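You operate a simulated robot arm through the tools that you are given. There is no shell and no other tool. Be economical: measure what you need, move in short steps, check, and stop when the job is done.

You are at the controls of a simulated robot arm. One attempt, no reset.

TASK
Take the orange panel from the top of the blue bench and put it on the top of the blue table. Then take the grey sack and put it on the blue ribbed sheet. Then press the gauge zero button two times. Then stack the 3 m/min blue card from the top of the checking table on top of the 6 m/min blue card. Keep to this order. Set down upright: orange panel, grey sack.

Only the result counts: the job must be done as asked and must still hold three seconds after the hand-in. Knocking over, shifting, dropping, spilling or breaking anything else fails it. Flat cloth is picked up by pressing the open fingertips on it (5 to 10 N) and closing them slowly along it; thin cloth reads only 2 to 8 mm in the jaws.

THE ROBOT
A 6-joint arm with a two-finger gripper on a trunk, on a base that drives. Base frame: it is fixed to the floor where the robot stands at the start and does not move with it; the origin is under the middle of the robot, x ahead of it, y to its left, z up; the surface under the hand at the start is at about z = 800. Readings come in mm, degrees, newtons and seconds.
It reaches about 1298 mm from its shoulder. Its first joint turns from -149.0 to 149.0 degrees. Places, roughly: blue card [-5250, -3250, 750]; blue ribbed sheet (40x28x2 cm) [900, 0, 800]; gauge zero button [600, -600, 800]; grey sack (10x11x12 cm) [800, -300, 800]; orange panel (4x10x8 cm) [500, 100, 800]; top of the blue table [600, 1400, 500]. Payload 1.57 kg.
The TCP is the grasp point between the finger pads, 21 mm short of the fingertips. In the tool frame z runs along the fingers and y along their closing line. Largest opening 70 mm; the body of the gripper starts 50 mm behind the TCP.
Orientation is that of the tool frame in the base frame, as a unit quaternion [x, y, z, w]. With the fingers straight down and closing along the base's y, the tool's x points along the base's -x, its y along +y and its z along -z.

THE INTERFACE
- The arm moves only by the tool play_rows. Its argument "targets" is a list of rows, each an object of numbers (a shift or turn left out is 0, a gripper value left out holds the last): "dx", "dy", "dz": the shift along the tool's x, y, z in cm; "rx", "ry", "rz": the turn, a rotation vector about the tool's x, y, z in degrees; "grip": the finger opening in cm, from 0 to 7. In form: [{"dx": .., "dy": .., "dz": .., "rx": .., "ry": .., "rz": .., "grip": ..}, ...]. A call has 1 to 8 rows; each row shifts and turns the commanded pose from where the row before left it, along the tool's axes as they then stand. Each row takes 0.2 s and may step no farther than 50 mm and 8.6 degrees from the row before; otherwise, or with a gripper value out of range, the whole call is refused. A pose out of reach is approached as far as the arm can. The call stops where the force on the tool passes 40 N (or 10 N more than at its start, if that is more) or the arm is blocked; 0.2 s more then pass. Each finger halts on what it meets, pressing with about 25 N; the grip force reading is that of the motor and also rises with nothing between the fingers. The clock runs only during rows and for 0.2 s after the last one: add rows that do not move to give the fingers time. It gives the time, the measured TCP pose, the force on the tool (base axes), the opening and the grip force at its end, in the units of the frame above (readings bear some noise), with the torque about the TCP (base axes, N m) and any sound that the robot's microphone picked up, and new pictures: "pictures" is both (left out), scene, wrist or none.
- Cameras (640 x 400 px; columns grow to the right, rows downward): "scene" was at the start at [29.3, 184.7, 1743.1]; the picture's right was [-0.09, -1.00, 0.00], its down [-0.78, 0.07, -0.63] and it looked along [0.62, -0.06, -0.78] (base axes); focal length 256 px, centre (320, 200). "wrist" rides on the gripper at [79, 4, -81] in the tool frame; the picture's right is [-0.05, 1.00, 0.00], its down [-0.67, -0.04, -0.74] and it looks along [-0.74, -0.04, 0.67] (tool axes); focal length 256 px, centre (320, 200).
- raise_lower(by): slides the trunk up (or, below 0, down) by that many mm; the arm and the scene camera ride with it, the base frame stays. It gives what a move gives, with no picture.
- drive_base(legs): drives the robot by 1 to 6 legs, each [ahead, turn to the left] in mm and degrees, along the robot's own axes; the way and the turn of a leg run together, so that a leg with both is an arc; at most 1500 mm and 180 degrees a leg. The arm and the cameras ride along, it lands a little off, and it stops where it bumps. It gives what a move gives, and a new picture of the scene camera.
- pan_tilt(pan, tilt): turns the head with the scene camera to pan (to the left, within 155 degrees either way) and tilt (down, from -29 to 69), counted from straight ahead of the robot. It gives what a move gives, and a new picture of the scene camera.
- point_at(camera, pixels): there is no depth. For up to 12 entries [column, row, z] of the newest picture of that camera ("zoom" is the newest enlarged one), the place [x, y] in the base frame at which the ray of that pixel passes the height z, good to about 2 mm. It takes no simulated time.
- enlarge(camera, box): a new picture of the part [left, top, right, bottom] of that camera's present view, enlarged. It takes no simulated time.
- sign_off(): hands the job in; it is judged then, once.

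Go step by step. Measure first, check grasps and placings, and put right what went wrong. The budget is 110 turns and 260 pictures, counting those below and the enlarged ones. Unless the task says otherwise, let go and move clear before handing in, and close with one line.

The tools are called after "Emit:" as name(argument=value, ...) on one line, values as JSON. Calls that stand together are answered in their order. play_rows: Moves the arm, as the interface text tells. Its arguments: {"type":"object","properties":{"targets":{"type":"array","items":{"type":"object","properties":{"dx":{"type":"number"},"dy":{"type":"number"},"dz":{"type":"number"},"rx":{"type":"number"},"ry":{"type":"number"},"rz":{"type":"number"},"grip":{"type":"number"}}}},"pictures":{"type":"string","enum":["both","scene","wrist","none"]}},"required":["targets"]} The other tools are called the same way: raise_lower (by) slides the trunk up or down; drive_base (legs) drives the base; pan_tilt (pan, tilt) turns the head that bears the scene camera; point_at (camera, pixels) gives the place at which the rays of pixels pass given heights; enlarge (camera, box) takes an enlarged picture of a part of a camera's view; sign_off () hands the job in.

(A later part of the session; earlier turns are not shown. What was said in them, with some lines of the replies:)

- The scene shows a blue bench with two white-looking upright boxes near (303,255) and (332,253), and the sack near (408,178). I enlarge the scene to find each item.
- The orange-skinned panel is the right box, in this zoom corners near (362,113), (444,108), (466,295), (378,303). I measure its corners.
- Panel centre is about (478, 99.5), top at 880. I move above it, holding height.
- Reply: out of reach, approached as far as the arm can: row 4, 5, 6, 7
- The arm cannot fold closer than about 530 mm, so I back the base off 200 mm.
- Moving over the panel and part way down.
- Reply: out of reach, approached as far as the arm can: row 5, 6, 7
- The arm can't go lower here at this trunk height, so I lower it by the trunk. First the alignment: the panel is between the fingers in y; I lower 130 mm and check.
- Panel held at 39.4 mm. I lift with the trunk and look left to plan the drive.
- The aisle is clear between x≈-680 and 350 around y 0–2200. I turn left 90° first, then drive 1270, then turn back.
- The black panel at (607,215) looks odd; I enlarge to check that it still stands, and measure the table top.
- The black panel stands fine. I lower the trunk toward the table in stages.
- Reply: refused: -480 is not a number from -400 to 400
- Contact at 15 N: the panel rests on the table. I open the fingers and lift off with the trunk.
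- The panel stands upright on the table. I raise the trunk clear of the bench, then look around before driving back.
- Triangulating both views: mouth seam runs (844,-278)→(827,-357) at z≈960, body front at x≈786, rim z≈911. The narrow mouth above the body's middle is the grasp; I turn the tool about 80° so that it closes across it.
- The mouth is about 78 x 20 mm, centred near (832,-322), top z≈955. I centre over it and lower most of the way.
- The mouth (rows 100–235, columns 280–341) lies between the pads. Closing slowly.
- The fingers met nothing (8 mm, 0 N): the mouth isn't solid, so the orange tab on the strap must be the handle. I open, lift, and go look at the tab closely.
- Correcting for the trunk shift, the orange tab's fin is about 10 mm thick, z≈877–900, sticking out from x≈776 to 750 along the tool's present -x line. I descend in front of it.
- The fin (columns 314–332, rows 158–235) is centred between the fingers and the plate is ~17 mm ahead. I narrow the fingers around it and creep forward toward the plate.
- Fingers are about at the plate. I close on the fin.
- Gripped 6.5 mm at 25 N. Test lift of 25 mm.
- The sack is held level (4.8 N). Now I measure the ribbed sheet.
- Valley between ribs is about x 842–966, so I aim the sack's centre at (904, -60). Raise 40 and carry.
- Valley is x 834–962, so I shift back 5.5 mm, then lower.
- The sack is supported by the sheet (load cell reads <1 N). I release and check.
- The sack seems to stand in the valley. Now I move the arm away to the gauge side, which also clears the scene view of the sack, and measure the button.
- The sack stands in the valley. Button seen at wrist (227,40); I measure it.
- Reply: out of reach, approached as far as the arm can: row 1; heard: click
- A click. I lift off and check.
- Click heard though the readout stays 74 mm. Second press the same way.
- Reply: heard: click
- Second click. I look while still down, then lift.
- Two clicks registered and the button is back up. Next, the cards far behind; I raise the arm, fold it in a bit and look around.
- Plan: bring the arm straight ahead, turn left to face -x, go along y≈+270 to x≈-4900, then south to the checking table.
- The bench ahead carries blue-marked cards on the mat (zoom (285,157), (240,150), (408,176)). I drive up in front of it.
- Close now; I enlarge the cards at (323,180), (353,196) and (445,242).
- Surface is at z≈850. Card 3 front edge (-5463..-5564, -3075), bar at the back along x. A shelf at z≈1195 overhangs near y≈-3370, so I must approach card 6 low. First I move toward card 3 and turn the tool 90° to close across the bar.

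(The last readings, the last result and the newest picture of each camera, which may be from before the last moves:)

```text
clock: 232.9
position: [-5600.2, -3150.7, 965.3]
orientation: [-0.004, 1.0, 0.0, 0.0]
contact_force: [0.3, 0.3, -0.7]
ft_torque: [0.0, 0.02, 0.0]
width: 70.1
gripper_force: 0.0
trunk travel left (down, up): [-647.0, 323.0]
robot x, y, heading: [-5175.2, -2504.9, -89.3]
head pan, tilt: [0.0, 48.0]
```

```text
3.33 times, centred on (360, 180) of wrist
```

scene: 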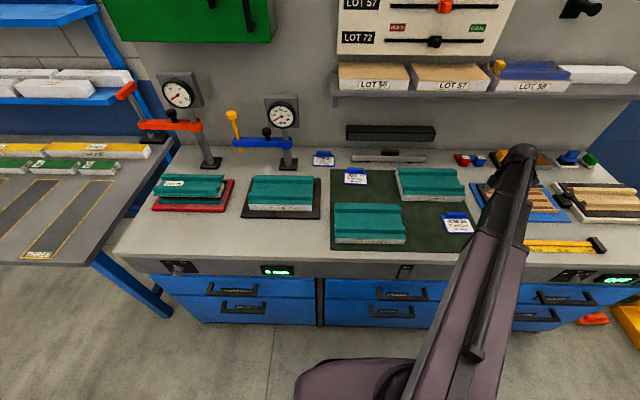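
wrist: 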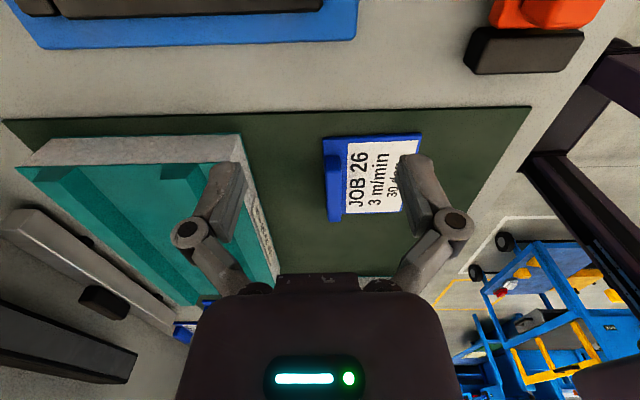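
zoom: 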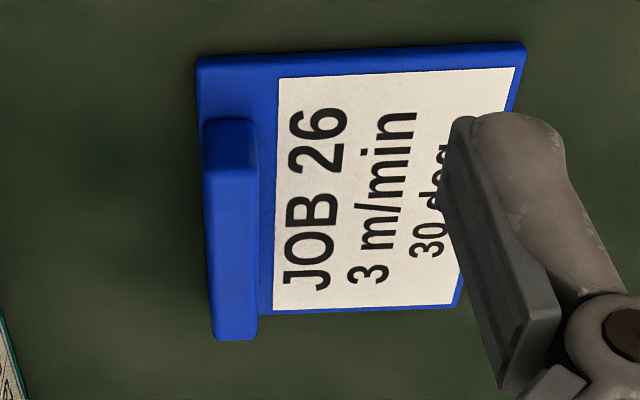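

Card 3's bar centre is about (-5507,-3141), ~13 mm thick, standing ~20 mm above the plate. I move over it and lower for a close look.

Emit:
play_rows(targets=[{"dx": -4.65, "dy": 0.5}, {"dx": -4.65, "dy": 0.45}, {}], pictures="none")

Emit:
raise_lower(by=-50)

Emit:
play_rows(targets=[{}], pictures="wrist")

Emit:
enlarge(camera="wrist", box=[230, 100, 430, 280])

```text
clock: 233.7
position: [-5507.3, -3140.8, 966.4]
orientation: [-0.004, 1.0, 0.0, 0.0]
contact_force: [-0.8, 0.2, 0.6]
ft_torque: [0.04, 0.03, -0.02]
width: 70.0
gripper_force: 0.1
trunk travel left (down, up): [-647.0, 323.0]
robot x, y, heading: [-5170.7, -2507.6, -89.5]
head pan, tilt: [0.0, 48.0]
```

```text
clock: 234.6
position: [-5507.9, -3140.2, 915.8]
orientation: [-0.005, 1.0, 0.0, 0.0]
contact_force: [-0.6, 0.1, 0.1]
ft_torque: [-0.03, 0.01, 0.02]
width: 70.0
gripper_force: 0.1
trunk travel left (down, up): [-597.0, 373.0]
robot x, y, heading: [-5171.0, -2503.7, -89.5]
head pan, tilt: [0.0, 48.0]
```

```text
clock: 235.0
position: [-5508.0, -3140.2, 915.1]
orientation: [-0.005, 1.0, 0.0, 0.0]
contact_force: [-0.7, -0.3, -0.5]
ft_torque: [-0.01, 0.02, -0.01]
width: 70.0
gripper_force: 0.1
trunk travel left (down, up): [-597.0, 373.0]
robot x, y, heading: [-5172.0, -2504.8, -89.7]
head pan, tilt: [0.0, 48.0]
```

wrist: 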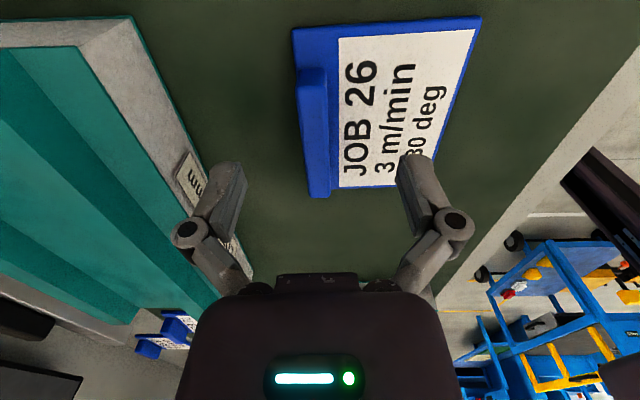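

```text
2.22 times, centred on (330, 190) of wrist
```

zoom: 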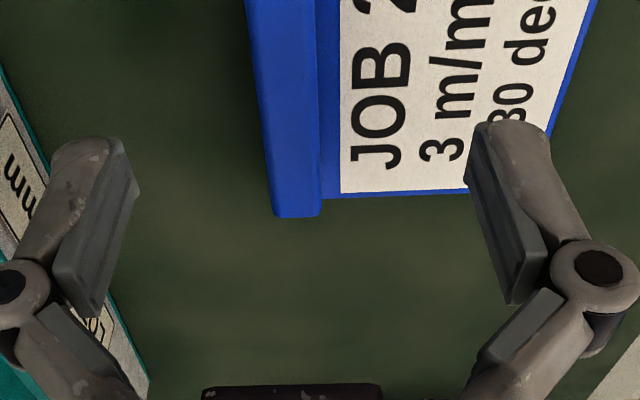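

Emit:
point_at(camera="wrist", pixels=[[293, 27, 852], [293, 27, 865], [331, 188.6, 852], [331, 188.6, 865], [481, 15, 852], [481, 15, 865], [310, 197.7, 875], [330, 197.7, 875], [300, 95, 875], [325, 93, 875], [240, 240, 850]])

```text
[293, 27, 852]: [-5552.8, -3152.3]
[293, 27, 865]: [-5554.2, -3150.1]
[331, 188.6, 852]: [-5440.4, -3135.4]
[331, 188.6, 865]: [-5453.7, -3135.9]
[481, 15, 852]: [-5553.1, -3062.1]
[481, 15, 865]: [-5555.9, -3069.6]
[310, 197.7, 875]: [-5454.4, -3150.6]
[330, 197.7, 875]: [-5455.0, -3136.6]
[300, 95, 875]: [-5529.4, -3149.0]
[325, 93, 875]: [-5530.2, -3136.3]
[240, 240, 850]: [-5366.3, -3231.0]
```

Emit:
play_rows(targets=[{"dx": -0.35, "dy": -0.3, "grip": 4.5}, {}], pictures="none")

Emit:
raise_lower(by=-20)

Emit:
play_rows(targets=[{}], pictures="wrist")

Emit:
enlarge(camera="wrist", box=[230, 80, 430, 260])

```text
clock: 235.6
position: [-5504.4, -3143.7, 916.7]
orientation: [-0.005, 1.0, 0.0, 0.0]
contact_force: [0.2, 0.5, 0.2]
ft_torque: [0.02, -0.03, 0.02]
width: 44.8
gripper_force: 0.0
trunk travel left (down, up): [-597.0, 373.0]
robot x, y, heading: [-5174.9, -2504.1, -89.3]
head pan, tilt: [0.0, 48.0]
```

```text
clock: 236.3
position: [-5504.2, -3142.3, 895.8]
orientation: [-0.004, 1.0, 0.0, 0.0]
contact_force: [-0.2, 0.0, -0.4]
ft_torque: [-0.02, 0.01, 0.04]
width: 45.0
gripper_force: 0.1
trunk travel left (down, up): [-577.0, 393.0]
robot x, y, heading: [-5170.6, -2504.2, -89.6]
head pan, tilt: [0.0, 48.0]
```

```text
clock: 236.7
position: [-5503.1, -3143.4, 897.0]
orientation: [-0.005, 1.0, 0.001, 0.0]
contact_force: [0.2, 0.2, 0.6]
ft_torque: [0.01, -0.01, 0.03]
width: 44.7
gripper_force: 0.0
trunk travel left (down, up): [-577.0, 393.0]
robot x, y, heading: [-5170.4, -2505.2, -89.6]
head pan, tilt: [0.0, 48.0]
```

wrist: 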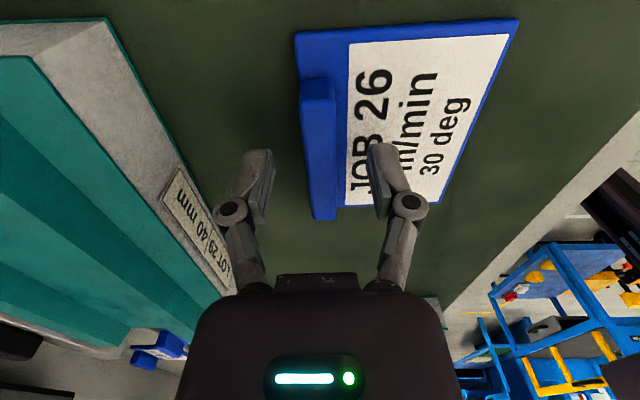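

```text
2.22 times, centred on (330, 170) of wrist
```

zoom: 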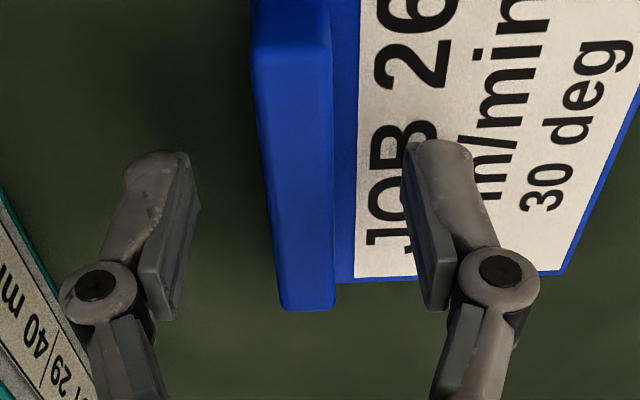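

Emit:
raise_lower(by=-6)

Emit:
raise_lower(by=-2)

Emit:
play_rows(targets=[{"grip": 2.5}, {"grip": 1.0}, {}, {}], pictures="wrist")

```text
clock: 237.2
position: [-5504.3, -3142.0, 888.9]
orientation: [-0.005, 1.0, 0.0, -0.001]
contact_force: [-0.1, -0.6, -0.5]
ft_torque: [-0.01, 0.03, -0.02]
width: 45.0
gripper_force: 0.1
trunk travel left (down, up): [-571.0, 399.0]
robot x, y, heading: [-5172.8, -2509.4, -89.5]
head pan, tilt: [0.0, 48.0]
```

```text
clock: 237.7
position: [-5504.4, -3142.9, 888.1]
orientation: [-0.005, 1.0, 0.0, 0.0]
contact_force: [-0.3, -0.8, -0.4]
ft_torque: [0.02, -0.02, -0.02]
width: 45.0
gripper_force: 0.1
trunk travel left (down, up): [-569.0, 401.0]
robot x, y, heading: [-5172.6, -2508.0, -89.4]
head pan, tilt: [0.0, 48.0]
```

```text
clock: 238.7
position: [-5503.9, -3141.4, 889.6]
orientation: [-0.005, 1.0, -0.002, -0.001]
contact_force: [-1.1, -5.8, 39.2]
ft_torque: [0.1, 0.0, 0.07]
width: 13.5
gripper_force: 25.4
trunk travel left (down, up): [-569.0, 401.0]
robot x, y, heading: [-5174.3, -2503.6, -89.5]
head pan, tilt: [0.0, 48.0]
```

wrist: 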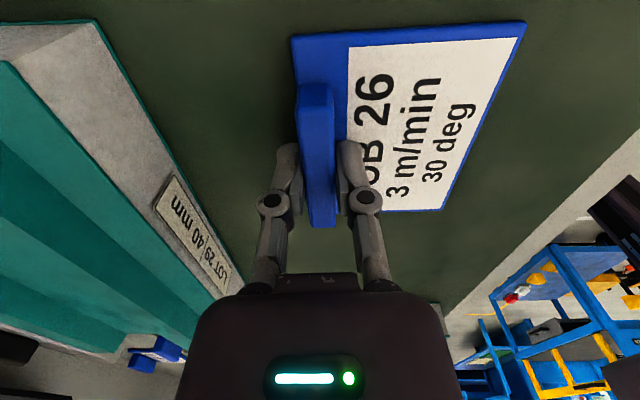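

Gripped at 13.5 mm, but tips are pressing the plate (39 N), so I lift.

Emit:
raise_lower(by=12)

Emit:
play_rows(targets=[{}], pictures="wrist")

```text
clock: 239.3
position: [-5505.3, -3143.4, 899.7]
orientation: [-0.004, 1.0, 0.0, -0.001]
contact_force: [0.2, -0.1, -0.9]
ft_torque: [-0.04, -0.01, -0.03]
width: 13.4
gripper_force: 25.2
trunk travel left (down, up): [-581.0, 389.0]
robot x, y, heading: [-5171.0, -2504.4, -89.4]
head pan, tilt: [0.0, 48.0]
```

```text
clock: 239.7
position: [-5503.3, -3142.1, 901.3]
orientation: [-0.004, 1.0, 0.0, 0.0]
contact_force: [0.5, -0.1, -0.9]
ft_torque: [-0.06, -0.02, 0.02]
width: 13.1
gripper_force: 25.2
trunk travel left (down, up): [-581.0, 389.0]
robot x, y, heading: [-5168.9, -2508.8, -89.2]
head pan, tilt: [0.0, 48.0]
```

wrist: 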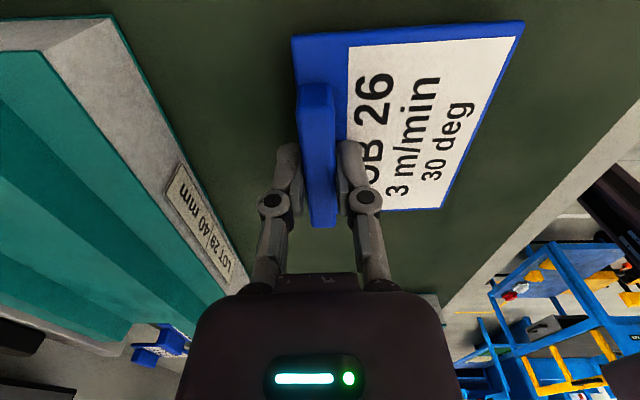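

The card is held. I raise it and move toward card 6, stopping where the wrist camera can see card 6 to the side.

Emit:
raise_lower(by=100)

Emit:
play_rows(targets=[{"dx": -4}, {"dx": -4}, {"dx": -4, "dy": -1}, {"dy": -2}, {}, {}])

Emit:
enlarge(camera="scene", box=[310, 130, 410, 210])

```text
clock: 241.1
position: [-5503.7, -3143.5, 999.9]
orientation: [-0.005, 1.0, 0.0, 0.001]
contact_force: [-0.4, 0.2, -0.7]
ft_torque: [-0.02, 0.01, 0.0]
width: 13.1
gripper_force: 25.2
trunk travel left (down, up): [-681.0, 289.0]
robot x, y, heading: [-5168.7, -2506.9, -89.6]
head pan, tilt: [0.0, 48.0]
```

```text
clock: 242.5
position: [-5384.6, -3173.6, 1000.4]
orientation: [-0.005, 1.0, 0.0, 0.0]
contact_force: [0.4, -0.4, -0.7]
ft_torque: [-0.04, -0.01, 0.01]
width: 12.8
gripper_force: 24.8
trunk travel left (down, up): [-681.0, 289.0]
robot x, y, heading: [-5177.3, -2506.3, -89.8]
head pan, tilt: [0.0, 48.0]
```

scene: 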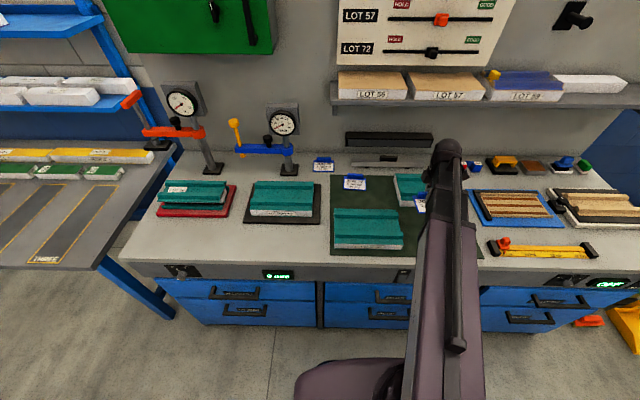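
wrist: 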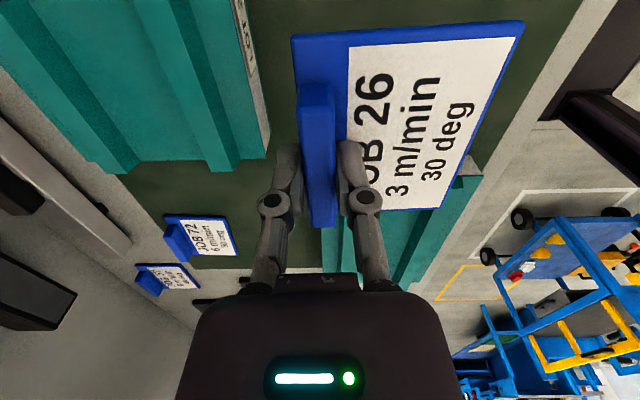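

```text
5.00 times, centred on (360, 170) of scene
```

zoom: 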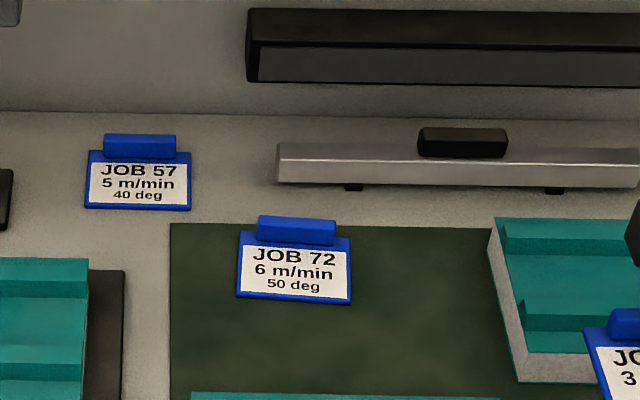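

Emit:
point_at(camera="zoom", pixels=[[237, 298, 865], [350, 305, 865], [243, 231, 865], [350, 238, 865], [257, 242, 865], [334, 246, 865], [260, 220, 884], [335, 226, 884]])

Emit:
enlarge(camera="wrist", box=[130, 190, 260, 300])

```text
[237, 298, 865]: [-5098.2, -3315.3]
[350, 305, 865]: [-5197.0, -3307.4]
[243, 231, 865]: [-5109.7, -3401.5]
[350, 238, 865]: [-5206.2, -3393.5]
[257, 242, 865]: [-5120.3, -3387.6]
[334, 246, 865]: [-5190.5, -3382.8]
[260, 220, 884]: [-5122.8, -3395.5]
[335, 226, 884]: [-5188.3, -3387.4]
```

```text
3.64 times, centred on (195, 245) of wrist
```

zoom: 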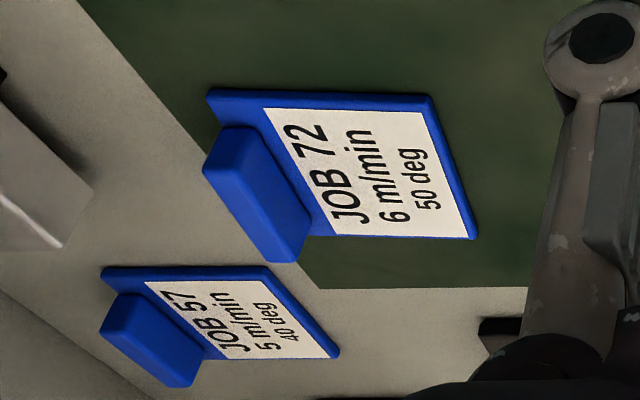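

Emit:
point_at(camera="zoom", pixels=[[432, 97, 865], [478, 238, 865], [208, 98, 865], [260, 135, 865], [312, 235, 865], [206, 170, 884], [253, 130, 884], [308, 235, 884], [270, 262, 884]])

```text
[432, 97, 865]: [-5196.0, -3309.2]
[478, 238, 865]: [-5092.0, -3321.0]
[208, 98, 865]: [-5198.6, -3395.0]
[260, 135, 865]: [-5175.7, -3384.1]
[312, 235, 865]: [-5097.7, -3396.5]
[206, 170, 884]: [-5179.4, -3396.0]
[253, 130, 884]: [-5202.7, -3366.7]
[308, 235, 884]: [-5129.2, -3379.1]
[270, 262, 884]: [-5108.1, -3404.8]
```

Card 6: centre ≈ (-5150,-3355), yaw ≈ -5°, its bar takes the rear 13 mm. My low grip would foul that bar, so I set card 3 back on its old spot and regrip it 10 mm higher.

Emit:
play_rows(targets=[{"dy": 2}, {"dx": 4, "dy": 1}, {"dx": 4}, {"dx": 3.9}, {}], pictures="none")

Emit:
raise_lower(by=-107)

Emit:
raise_lower(by=-3)

```text
clock: 243.7
position: [-5503.0, -3143.8, 999.7]
orientation: [-0.004, 1.0, -0.001, 0.0]
contact_force: [0.2, -0.1, -0.8]
ft_torque: [0.04, 0.02, -0.01]
width: 13.5
gripper_force: 25.0
trunk travel left (down, up): [-681.0, 289.0]
robot x, y, heading: [-5173.8, -2505.4, -89.6]
head pan, tilt: [0.0, 48.0]
```

```text
clock: 245.1
position: [-5503.0, -3144.2, 892.9]
orientation: [-0.005, 1.0, 0.0, 0.0]
contact_force: [-0.3, -0.3, -0.8]
ft_torque: [0.01, -0.03, -0.02]
width: 13.2
gripper_force: 25.4
trunk travel left (down, up): [-574.0, 396.0]
robot x, y, heading: [-5171.5, -2504.2, -89.8]
head pan, tilt: [0.0, 48.0]
```

```text
clock: 245.6
position: [-5502.0, -3143.9, 891.2]
orientation: [-0.005, 1.0, 0.0, 0.0]
contact_force: [-0.9, -2.5, 7.5]
ft_torque: [-0.02, 0.17, 0.03]
width: 13.2
gripper_force: 24.9
trunk travel left (down, up): [-571.0, 399.0]
robot x, y, heading: [-5173.1, -2507.2, -89.9]
head pan, tilt: [0.0, 48.0]
```

Emit:
play_rows(targets=[{"grip": 2.0}, {"grip": 2.8}, {}], pictures="none")

Emit:
raise_lower(by=10)

Emit:
play_rows(targets=[{"grip": 2.0}, {"grip": 0.8}, {}, {}], pictures="wrist")

```text
clock: 246.4
position: [-5502.0, -3143.3, 889.6]
orientation: [-0.005, 1.0, 0.0, 0.0]
contact_force: [0.0, -0.5, 0.4]
ft_torque: [0.04, -0.02, -0.02]
width: 27.8
gripper_force: 0.0
trunk travel left (down, up): [-571.0, 399.0]
robot x, y, heading: [-5171.0, -2506.1, -89.4]
head pan, tilt: [0.0, 48.0]
```

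```text
clock: 247.0
position: [-5501.8, -3143.3, 899.9]
orientation: [-0.005, 1.0, 0.0, 0.001]
contact_force: [-0.5, 0.0, 0.2]
ft_torque: [0.0, 0.0, 0.04]
width: 28.0
gripper_force: 0.1
trunk travel left (down, up): [-581.0, 389.0]
robot x, y, heading: [-5172.2, -2504.0, -89.4]
head pan, tilt: [0.0, 48.0]
```

```text
clock: 248.0
position: [-5502.9, -3143.4, 900.5]
orientation: [-0.004, 1.0, 0.0, 0.0]
contact_force: [1.2, -0.8, -0.5]
ft_torque: [0.0, 0.05, -0.02]
width: 13.3
gripper_force: 25.0
trunk travel left (down, up): [-581.0, 389.0]
robot x, y, heading: [-5173.1, -2507.2, -89.4]
head pan, tilt: [0.0, 48.0]
```

wrist: 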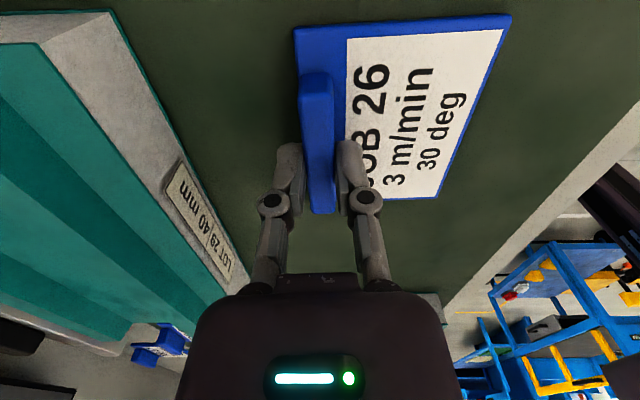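

Emit:
point_at(camera="scene", pixels=[[335, 209, 890], [402, 208, 890], [334, 246, 855], [403, 247, 855], [394, 175, 890], [396, 205, 855], [350, 167, 855], [430, 166, 855]])

Emit:
raise_lower(by=95)

```text
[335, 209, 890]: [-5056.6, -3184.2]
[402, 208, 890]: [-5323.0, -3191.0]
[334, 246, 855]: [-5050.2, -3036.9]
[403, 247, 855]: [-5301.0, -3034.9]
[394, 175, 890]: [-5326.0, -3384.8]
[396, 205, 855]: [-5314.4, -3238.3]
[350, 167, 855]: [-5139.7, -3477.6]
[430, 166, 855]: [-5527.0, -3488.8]
```

```text
clock: 249.2
position: [-5502.2, -3143.7, 994.6]
orientation: [-0.004, 1.0, 0.0, 0.0]
contact_force: [-1.0, 0.2, -1.1]
ft_torque: [-0.03, 0.01, -0.01]
width: 13.0
gripper_force: 24.9
trunk travel left (down, up): [-676.0, 294.0]
robot x, y, heading: [-5168.6, -2506.1, -89.5]
head pan, tilt: [0.0, 48.0]
```

Emit:
play_rows(targets=[{"dx": -4.37, "dy": -1.36}, {"dx": -4.37, "dy": -1.36}, {"dx": -4.37, "dy": -1.36}, {"dx": -4.37, "dy": -1.36}, {"dx": -4.37, "dy": -1.36}, {"dx": -4.37, "dy": -1.36}, {"dx": -4.37, "dy": -1.36}, {"dx": -4.37, "dy": -1.36}], pictures="none")

Emit:
play_rows(targets=[{"rz": 5.3}, {}])

Emit:
enlarge(camera="scene", box=[280, 60, 440, 220])

```text
clock: 251.1
position: [-5150.5, -3250.8, 994.5]
orientation: [-0.004, 1.0, 0.0, 0.0]
contact_force: [-1.3, -0.1, 0.0]
ft_torque: [-0.03, 0.0, 0.03]
width: 13.3
gripper_force: 24.8
trunk travel left (down, up): [-676.0, 294.0]
robot x, y, heading: [-5173.6, -2507.0, -89.6]
head pan, tilt: [0.0, 48.0]
```

```text
clock: 251.7
position: [-5151.3, -3250.1, 995.3]
orientation: [0.043, 0.999, 0.0, 0.0]
contact_force: [0.4, -0.7, -0.7]
ft_torque: [0.0, 0.03, -0.02]
width: 13.1
gripper_force: 24.5
trunk travel left (down, up): [-676.0, 294.0]
robot x, y, heading: [-5170.9, -2504.6, -89.7]
head pan, tilt: [0.0, 48.0]
```

scene: 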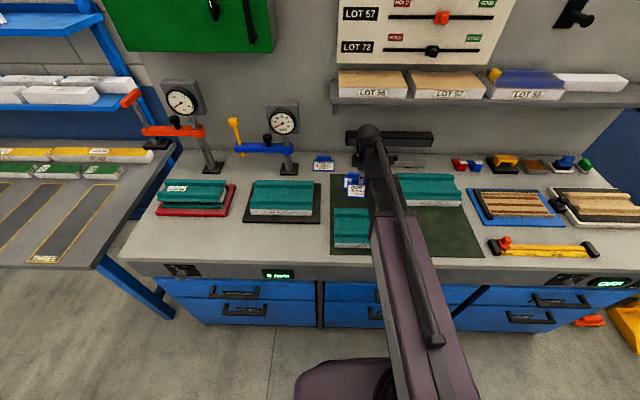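
wrist: 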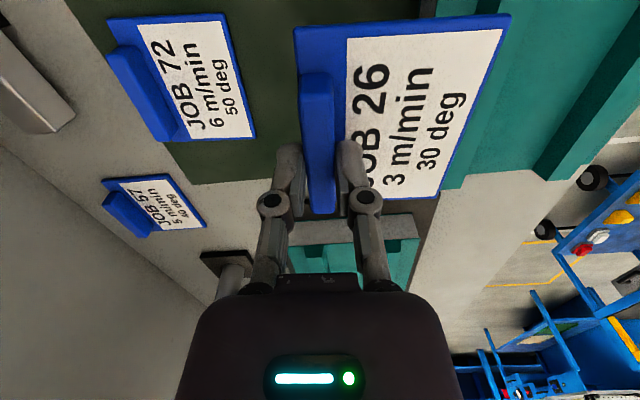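

```text
2.50 times, centred on (360, 140) of scene
```

zoom: 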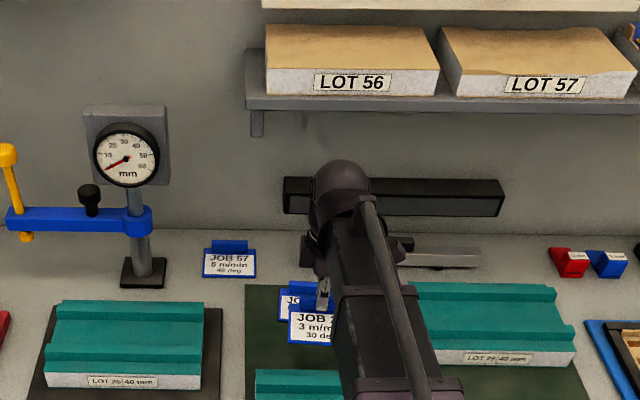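

Emit:
enlarge(camera="wrist", box=[90, 0, 290, 160])

Emit:
point_at(camera="wrist", pixels=[[107, 21, 867], [223, 14, 867], [255, 136, 867], [170, 140, 867], [131, 43, 867], [182, 137, 867], [510, 15, 979], [437, 198, 979], [294, 28, 979]])

```text
2.50 times, centred on (190, 80) of wrist
```

zoom: 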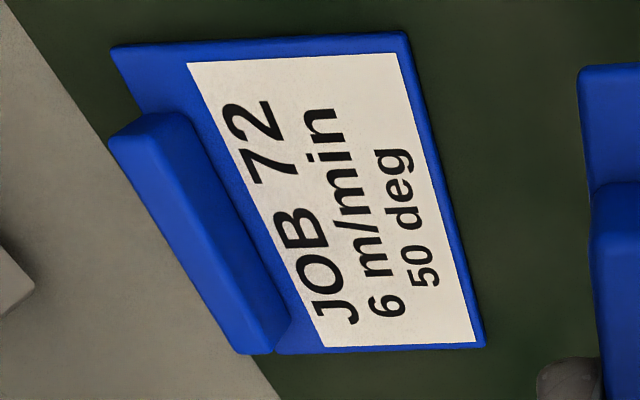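

```text
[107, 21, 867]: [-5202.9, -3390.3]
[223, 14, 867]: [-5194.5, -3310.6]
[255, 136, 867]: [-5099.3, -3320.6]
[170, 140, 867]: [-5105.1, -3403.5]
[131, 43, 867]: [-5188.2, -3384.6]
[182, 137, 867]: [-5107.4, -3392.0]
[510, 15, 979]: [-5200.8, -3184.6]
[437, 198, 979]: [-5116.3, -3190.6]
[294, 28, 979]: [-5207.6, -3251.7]
```

Card 6 centre (-5150,-3356), yaw ≈ -5.7°. I lower to 945, then go back under the shelf in steps.

Emit:
raise_lower(by=-50)

Emit:
play_rows(targets=[{"rz": 0.8}, {"dx": 0.5, "dy": -2.5}, {"dy": -2.5}, {}], pictures="wrist")

Emit:
raise_lower(by=-22)

```text
clock: 252.6
position: [-5150.7, -3251.3, 945.0]
orientation: [0.042, 0.999, 0.0, 0.0]
contact_force: [0.7, -0.6, -0.8]
ft_torque: [-0.02, -0.02, 0.01]
width: 13.0
gripper_force: 25.0
trunk travel left (down, up): [-626.0, 344.0]
robot x, y, heading: [-5176.0, -2505.3, -89.3]
head pan, tilt: [0.0, 48.0]
```

```text
clock: 253.6
position: [-5159.9, -3299.2, 946.0]
orientation: [0.049, 0.999, 0.0, 0.0]
contact_force: [0.2, -0.4, -0.1]
ft_torque: [-0.02, -0.04, 0.01]
width: 13.1
gripper_force: 25.1
trunk travel left (down, up): [-626.0, 344.0]
robot x, y, heading: [-5169.8, -2506.9, -89.7]
head pan, tilt: [0.0, 48.0]
```

wrist: 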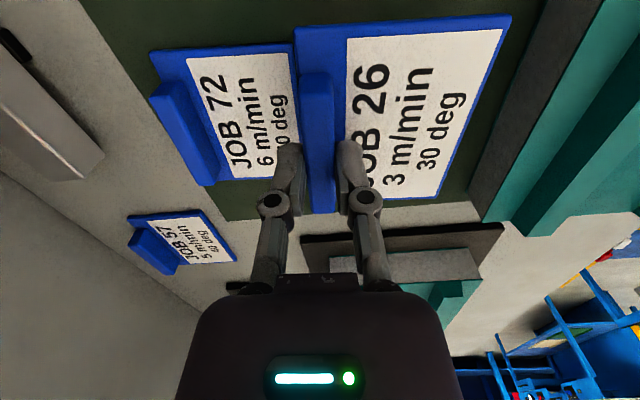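

```text
clock: 254.2
position: [-5160.0, -3299.1, 923.4]
orientation: [0.049, 0.999, 0.0, 0.0]
contact_force: [0.3, -0.6, -0.4]
ft_torque: [-0.04, -0.01, 0.02]
width: 13.1
gripper_force: 24.7
trunk travel left (down, up): [-604.0, 366.0]
robot x, y, heading: [-5170.9, -2505.0, -89.7]
head pan, tilt: [0.0, 48.0]
```

Emit:
play_rows(targets=[{"dx": -0.7, "dy": -2.5}, {"dx": -0.8, "dy": -2.5}, {}], pictures="wrist")

Emit:
enlarge(camera="wrist", box=[160, 20, 360, 220])

```text
clock: 255.1
position: [-5151.3, -3351.3, 923.0]
orientation: [0.05, 0.999, 0.0, 0.0]
contact_force: [-0.3, 0.3, -1.0]
ft_torque: [0.02, -0.01, 0.0]
width: 13.1
gripper_force: 25.2
trunk travel left (down, up): [-604.0, 366.0]
robot x, y, heading: [-5171.3, -2506.3, -89.7]
head pan, tilt: [0.0, 48.0]
```

wrist: 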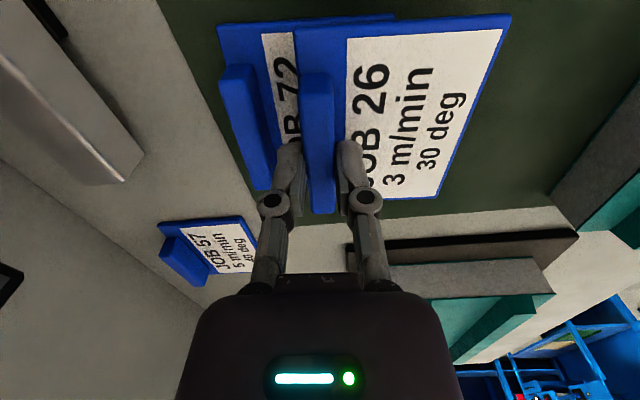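

```text
2.00 times, centred on (260, 120) of wrist
```

zoom: 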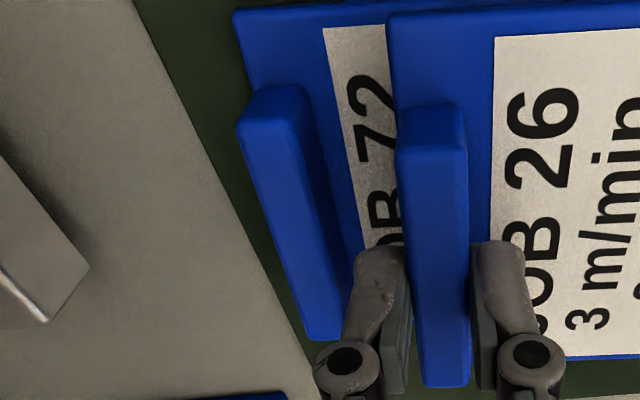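

Emit:
play_rows(targets=[{"dx": -0.13, "dy": -2.0}, {}], pictures="none")

Emit:
raise_lower(by=-7)

Emit:
play_rows(targets=[{}], pictures="wrist")

Emit:
enlarge(camera="wrist", box=[200, 20, 400, 220])

```text
clock: 255.7
position: [-5151.5, -3370.5, 922.6]
orientation: [0.049, 0.999, 0.0, 0.0]
contact_force: [-0.6, -0.1, -0.1]
ft_torque: [0.0, 0.0, 0.0]
width: 13.2
gripper_force: 25.0
trunk travel left (down, up): [-604.0, 366.0]
robot x, y, heading: [-5171.9, -2504.2, -89.4]
head pan, tilt: [0.0, 48.0]
```

```text
clock: 256.2
position: [-5152.7, -3370.9, 916.1]
orientation: [0.049, 0.999, 0.0, 0.0]
contact_force: [-0.9, 0.2, -0.4]
ft_torque: [0.0, 0.02, 0.0]
width: 13.2
gripper_force: 25.0
trunk travel left (down, up): [-597.0, 373.0]
robot x, y, heading: [-5171.5, -2503.6, -89.4]
head pan, tilt: [0.0, 48.0]
```

```text
clock: 256.6
position: [-5152.5, -3371.0, 916.1]
orientation: [0.049, 0.999, 0.0, 0.0]
contact_force: [0.7, 0.0, -0.4]
ft_torque: [0.0, 0.0, 0.0]
width: 13.0
gripper_force: 25.2
trunk travel left (down, up): [-597.0, 373.0]
robot x, y, heading: [-5170.8, -2501.1, -89.6]
head pan, tilt: [0.0, 48.0]
```

wrist: 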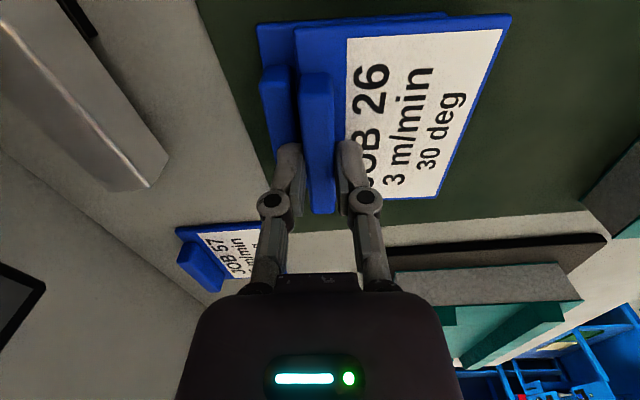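

```text
2.00 times, centred on (300, 120) of wrist
```

zoom: 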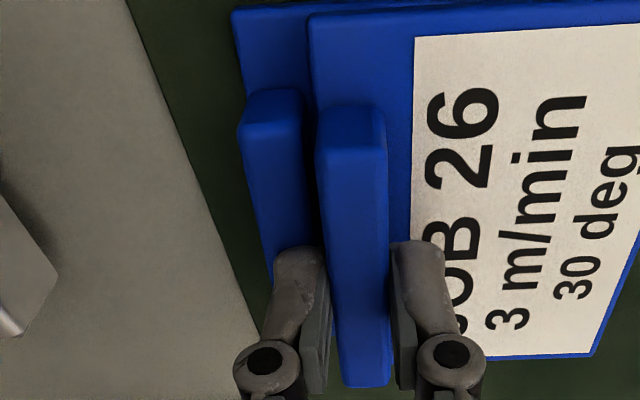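

Gap to bar 6 looks only ~1–2 mm at the left end, so I move 4 mm forward, then lower to contact.

Emit:
play_rows(targets=[{"dy": 0.4}, {}], pictures="none")

Emit:
raise_lower(by=-3)

Emit:
raise_lower(by=-2)

Emit:
raise_lower(by=-2)

```text
clock: 257.2
position: [-5151.6, -3367.0, 915.8]
orientation: [0.048, 0.999, 0.0, 0.0]
contact_force: [0.4, 0.2, -1.0]
ft_torque: [0.05, -0.02, 0.0]
width: 13.4
gripper_force: 25.0
trunk travel left (down, up): [-597.0, 373.0]
robot x, y, heading: [-5169.1, -2504.5, -89.6]
head pan, tilt: [0.0, 48.0]
```

```text
clock: 257.7
position: [-5150.2, -3368.0, 912.6]
orientation: [0.049, 0.999, 0.0, 0.0]
contact_force: [0.0, -0.7, -1.2]
ft_torque: [-0.01, -0.01, -0.02]
width: 13.1
gripper_force: 25.0
trunk travel left (down, up): [-594.0, 376.0]
robot x, y, heading: [-5173.3, -2505.9, -89.7]
head pan, tilt: [0.0, 48.0]
```

```text
clock: 258.2
position: [-5150.7, -3366.0, 912.0]
orientation: [0.049, 0.999, -0.001, -0.001]
contact_force: [1.0, -3.2, 11.4]
ft_torque: [-0.26, 0.0, -0.01]
width: 13.4
gripper_force: 24.6
trunk travel left (down, up): [-592.0, 378.0]
robot x, y, heading: [-5173.1, -2503.8, -89.5]
head pan, tilt: [0.0, 48.0]
```

```text
clock: 258.8
position: [-5152.3, -3365.2, 910.7]
orientation: [0.049, 0.999, -0.002, 0.0]
contact_force: [0.4, -7.6, 28.6]
ft_torque: [-0.63, 0.01, 0.0]
width: 13.5
gripper_force: 25.2
trunk travel left (down, up): [-590.0, 380.0]
robot x, y, heading: [-5169.9, -2504.9, -89.5]
head pan, tilt: [0.0, 48.0]
```

Torque shows the rear fingertip is touching bar 6's top (contact ~16 mm behind the TCP), with the card a few mm above its seat. I lift 1.5 mm to unload and then release gently so it settles flat.

Emit:
raise_lower(by=2)

Emit:
enlarge(camera="wrist", box=[200, 20, 400, 220])

Emit:
enlarge(camera="scene", box=[330, 130, 400, 190])

```text
clock: 259.3
position: [-5151.2, -3365.3, 912.1]
orientation: [0.049, 0.999, 0.0, -0.001]
contact_force: [0.0, -0.5, 11.6]
ft_torque: [-0.25, -0.01, -0.02]
width: 13.0
gripper_force: 25.2
trunk travel left (down, up): [-592.0, 378.0]
robot x, y, heading: [-5176.2, -2507.0, -89.5]
head pan, tilt: [0.0, 48.0]
```

```text
2.00 times, centred on (300, 120) of wrist
```

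zoom: 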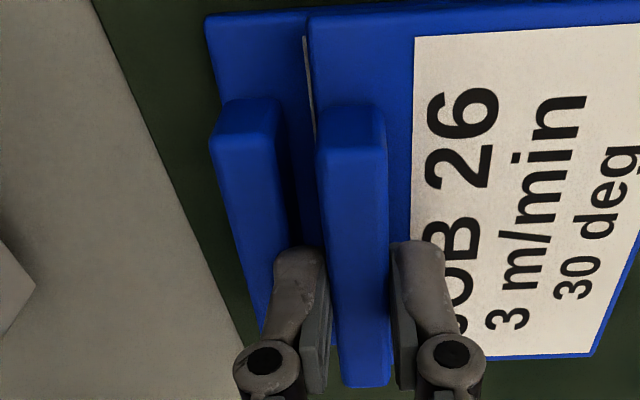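

```text
6.67 times, centred on (365, 160) of scene
```

zoom: 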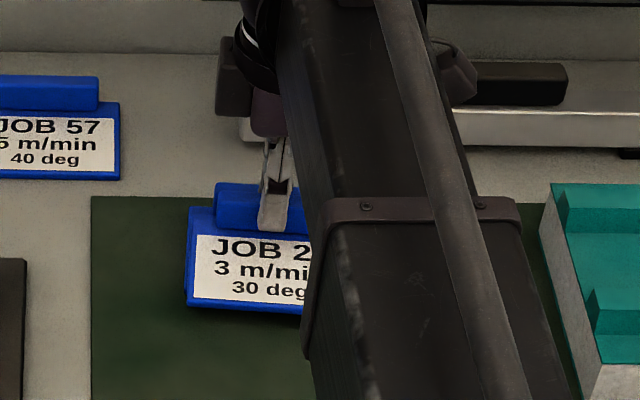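

Emit:
raise_lower(by=1)

Emit:
play_rows(targets=[{"grip": 1.6}, {"grip": 2.0}, {"grip": 2.4}, {}], pictures="wrist")

Emit:
enlarge(camera="wrist", box=[200, 20, 400, 220])

```text
clock: 259.8
position: [-5151.7, -3365.3, 912.3]
orientation: [0.049, 0.999, 0.0, 0.0]
contact_force: [-0.5, 2.0, 3.9]
ft_torque: [-0.05, -0.01, 0.03]
width: 13.4
gripper_force: 24.9
trunk travel left (down, up): [-593.0, 377.0]
robot x, y, heading: [-5175.3, -2504.6, -89.3]
head pan, tilt: [0.0, 48.0]
```

```text
clock: 260.8
position: [-5151.2, -3367.1, 912.7]
orientation: [0.049, 0.999, -0.001, 0.001]
contact_force: [0.4, 2.0, 0.8]
ft_torque: [0.03, 0.01, 0.03]
width: 24.0
gripper_force: 0.1
trunk travel left (down, up): [-593.0, 377.0]
robot x, y, heading: [-5171.2, -2506.7, -89.5]
head pan, tilt: [0.0, 48.0]
```

wrist: 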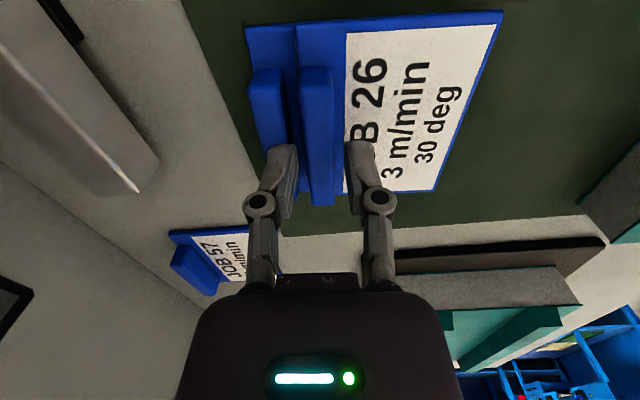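

```text
2.00 times, centred on (300, 120) of wrist
```

zoom: 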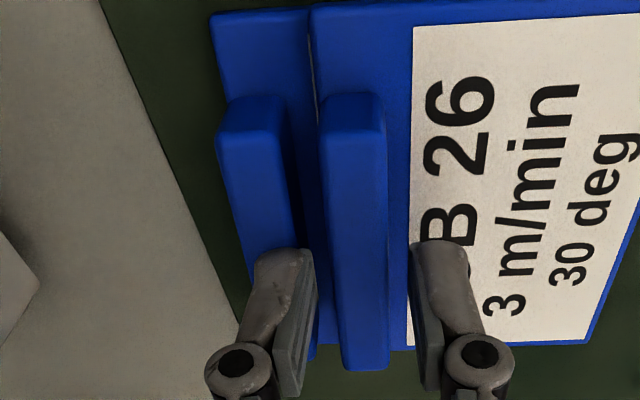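

Card 3 rests flat on card 6. I lift 20 mm, then withdraw forward from under the shelf.

Emit:
raise_lower(by=20)

Emit:
play_rows(targets=[{"dy": 3}, {"dy": 4}, {"dy": 4}, {}], pictures="wrist")

Emit:
raise_lower(by=150)

Emit:
play_rows(targets=[{"dx": 4.5}, {"dx": 4.5}, {"dx": 4.5}, {"dx": 4.5}, {"dx": 4.5}, {}])

Emit:
enlarge(camera="scene", box=[310, 130, 410, 230])

```text
clock: 261.5
position: [-5151.1, -3366.7, 932.8]
orientation: [0.048, 0.999, 0.0, 0.0]
contact_force: [-0.2, 0.1, 0.1]
ft_torque: [-0.01, 0.01, 0.0]
width: 24.1
gripper_force: 0.0
trunk travel left (down, up): [-613.0, 357.0]
robot x, y, heading: [-5177.7, -2504.8, -89.5]
head pan, tilt: [0.0, 48.0]
```

```text
clock: 262.5
position: [-5139.3, -3258.1, 932.9]
orientation: [0.049, 0.999, 0.0, 0.0]
contact_force: [0.2, 0.1, 0.0]
ft_torque: [0.0, 0.01, -0.02]
width: 23.8
gripper_force: 0.0
trunk travel left (down, up): [-613.0, 357.0]
robot x, y, heading: [-5175.0, -2508.2, -89.6]
head pan, tilt: [0.0, 48.0]
```

wrist: 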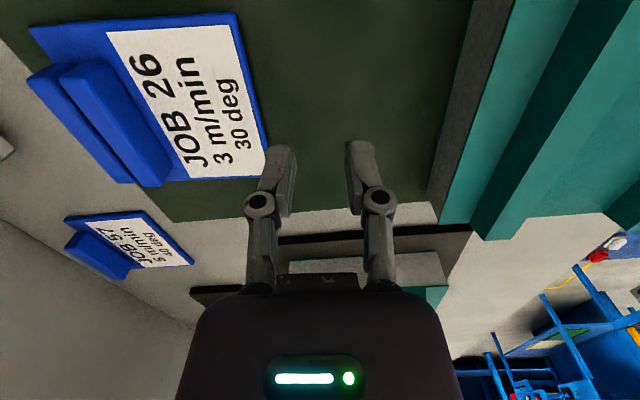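

```text
clock: 264.2
position: [-5139.5, -3257.3, 1081.5]
orientation: [0.049, 0.999, 0.0, 0.0]
contact_force: [-0.4, -0.5, 0.0]
ft_torque: [-0.02, -0.01, 0.01]
width: 23.8
gripper_force: 0.0
trunk travel left (down, up): [-763.0, 207.0]
robot x, y, heading: [-5173.7, -2511.2, -89.3]
head pan, tilt: [0.0, 48.0]
```

```text
clock: 265.6
position: [-5365.1, -3235.2, 1082.0]
orientation: [0.049, 0.999, 0.0, 0.0]
contact_force: [0.4, 0.6, -0.5]
ft_torque: [-0.03, 0.0, 0.01]
width: 24.2
gripper_force: 0.1
trunk travel left (down, up): [-763.0, 207.0]
robot x, y, heading: [-5169.0, -2504.3, -89.7]
head pan, tilt: [0.0, 48.0]
```

scene: 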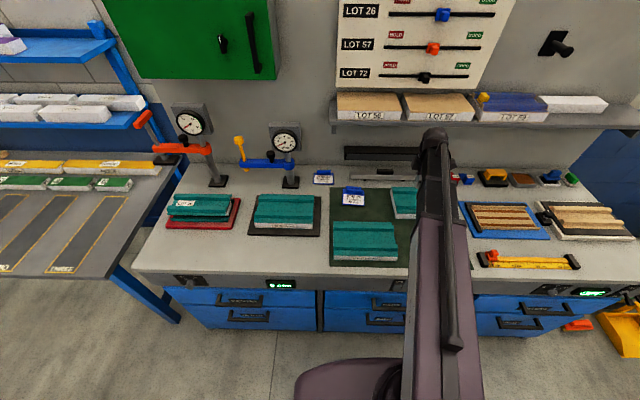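
wrist: 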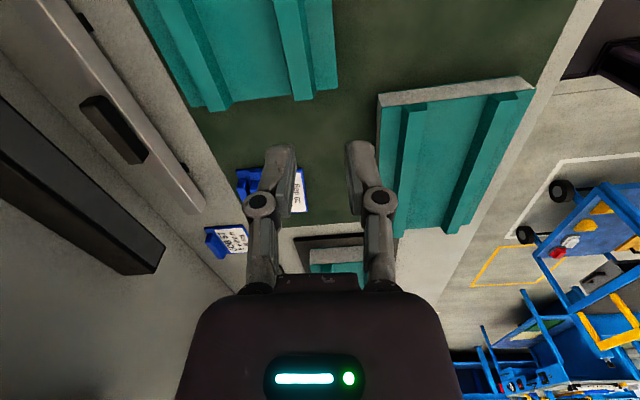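

```text
4.00 times, centred on (360, 180) of scene
```

zoom: 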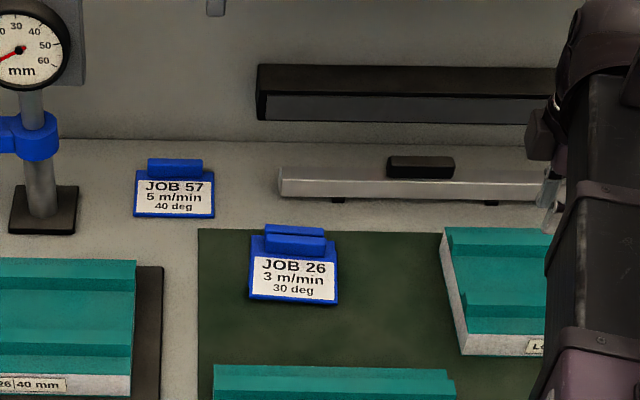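

The 3 m/min card lies flat on the 6 m/min card, its bar just in front of the lower card's bar, and nothing else has moved. The arm is clear, so I hand in.

Emit:
sign_off()

```text
The job is handed in.
```

I did all four steps in the order asked and handed the job in. The orange panel stands on the blue table and the grey sack on the ribbed sheet, both upright. The gauge zero button clicked on each of two presses, though its readout still showed 74 mm. The 3 m/min card lies flat on the 6 m/min card, slightly forward of centre because of the lower card's raised bar.
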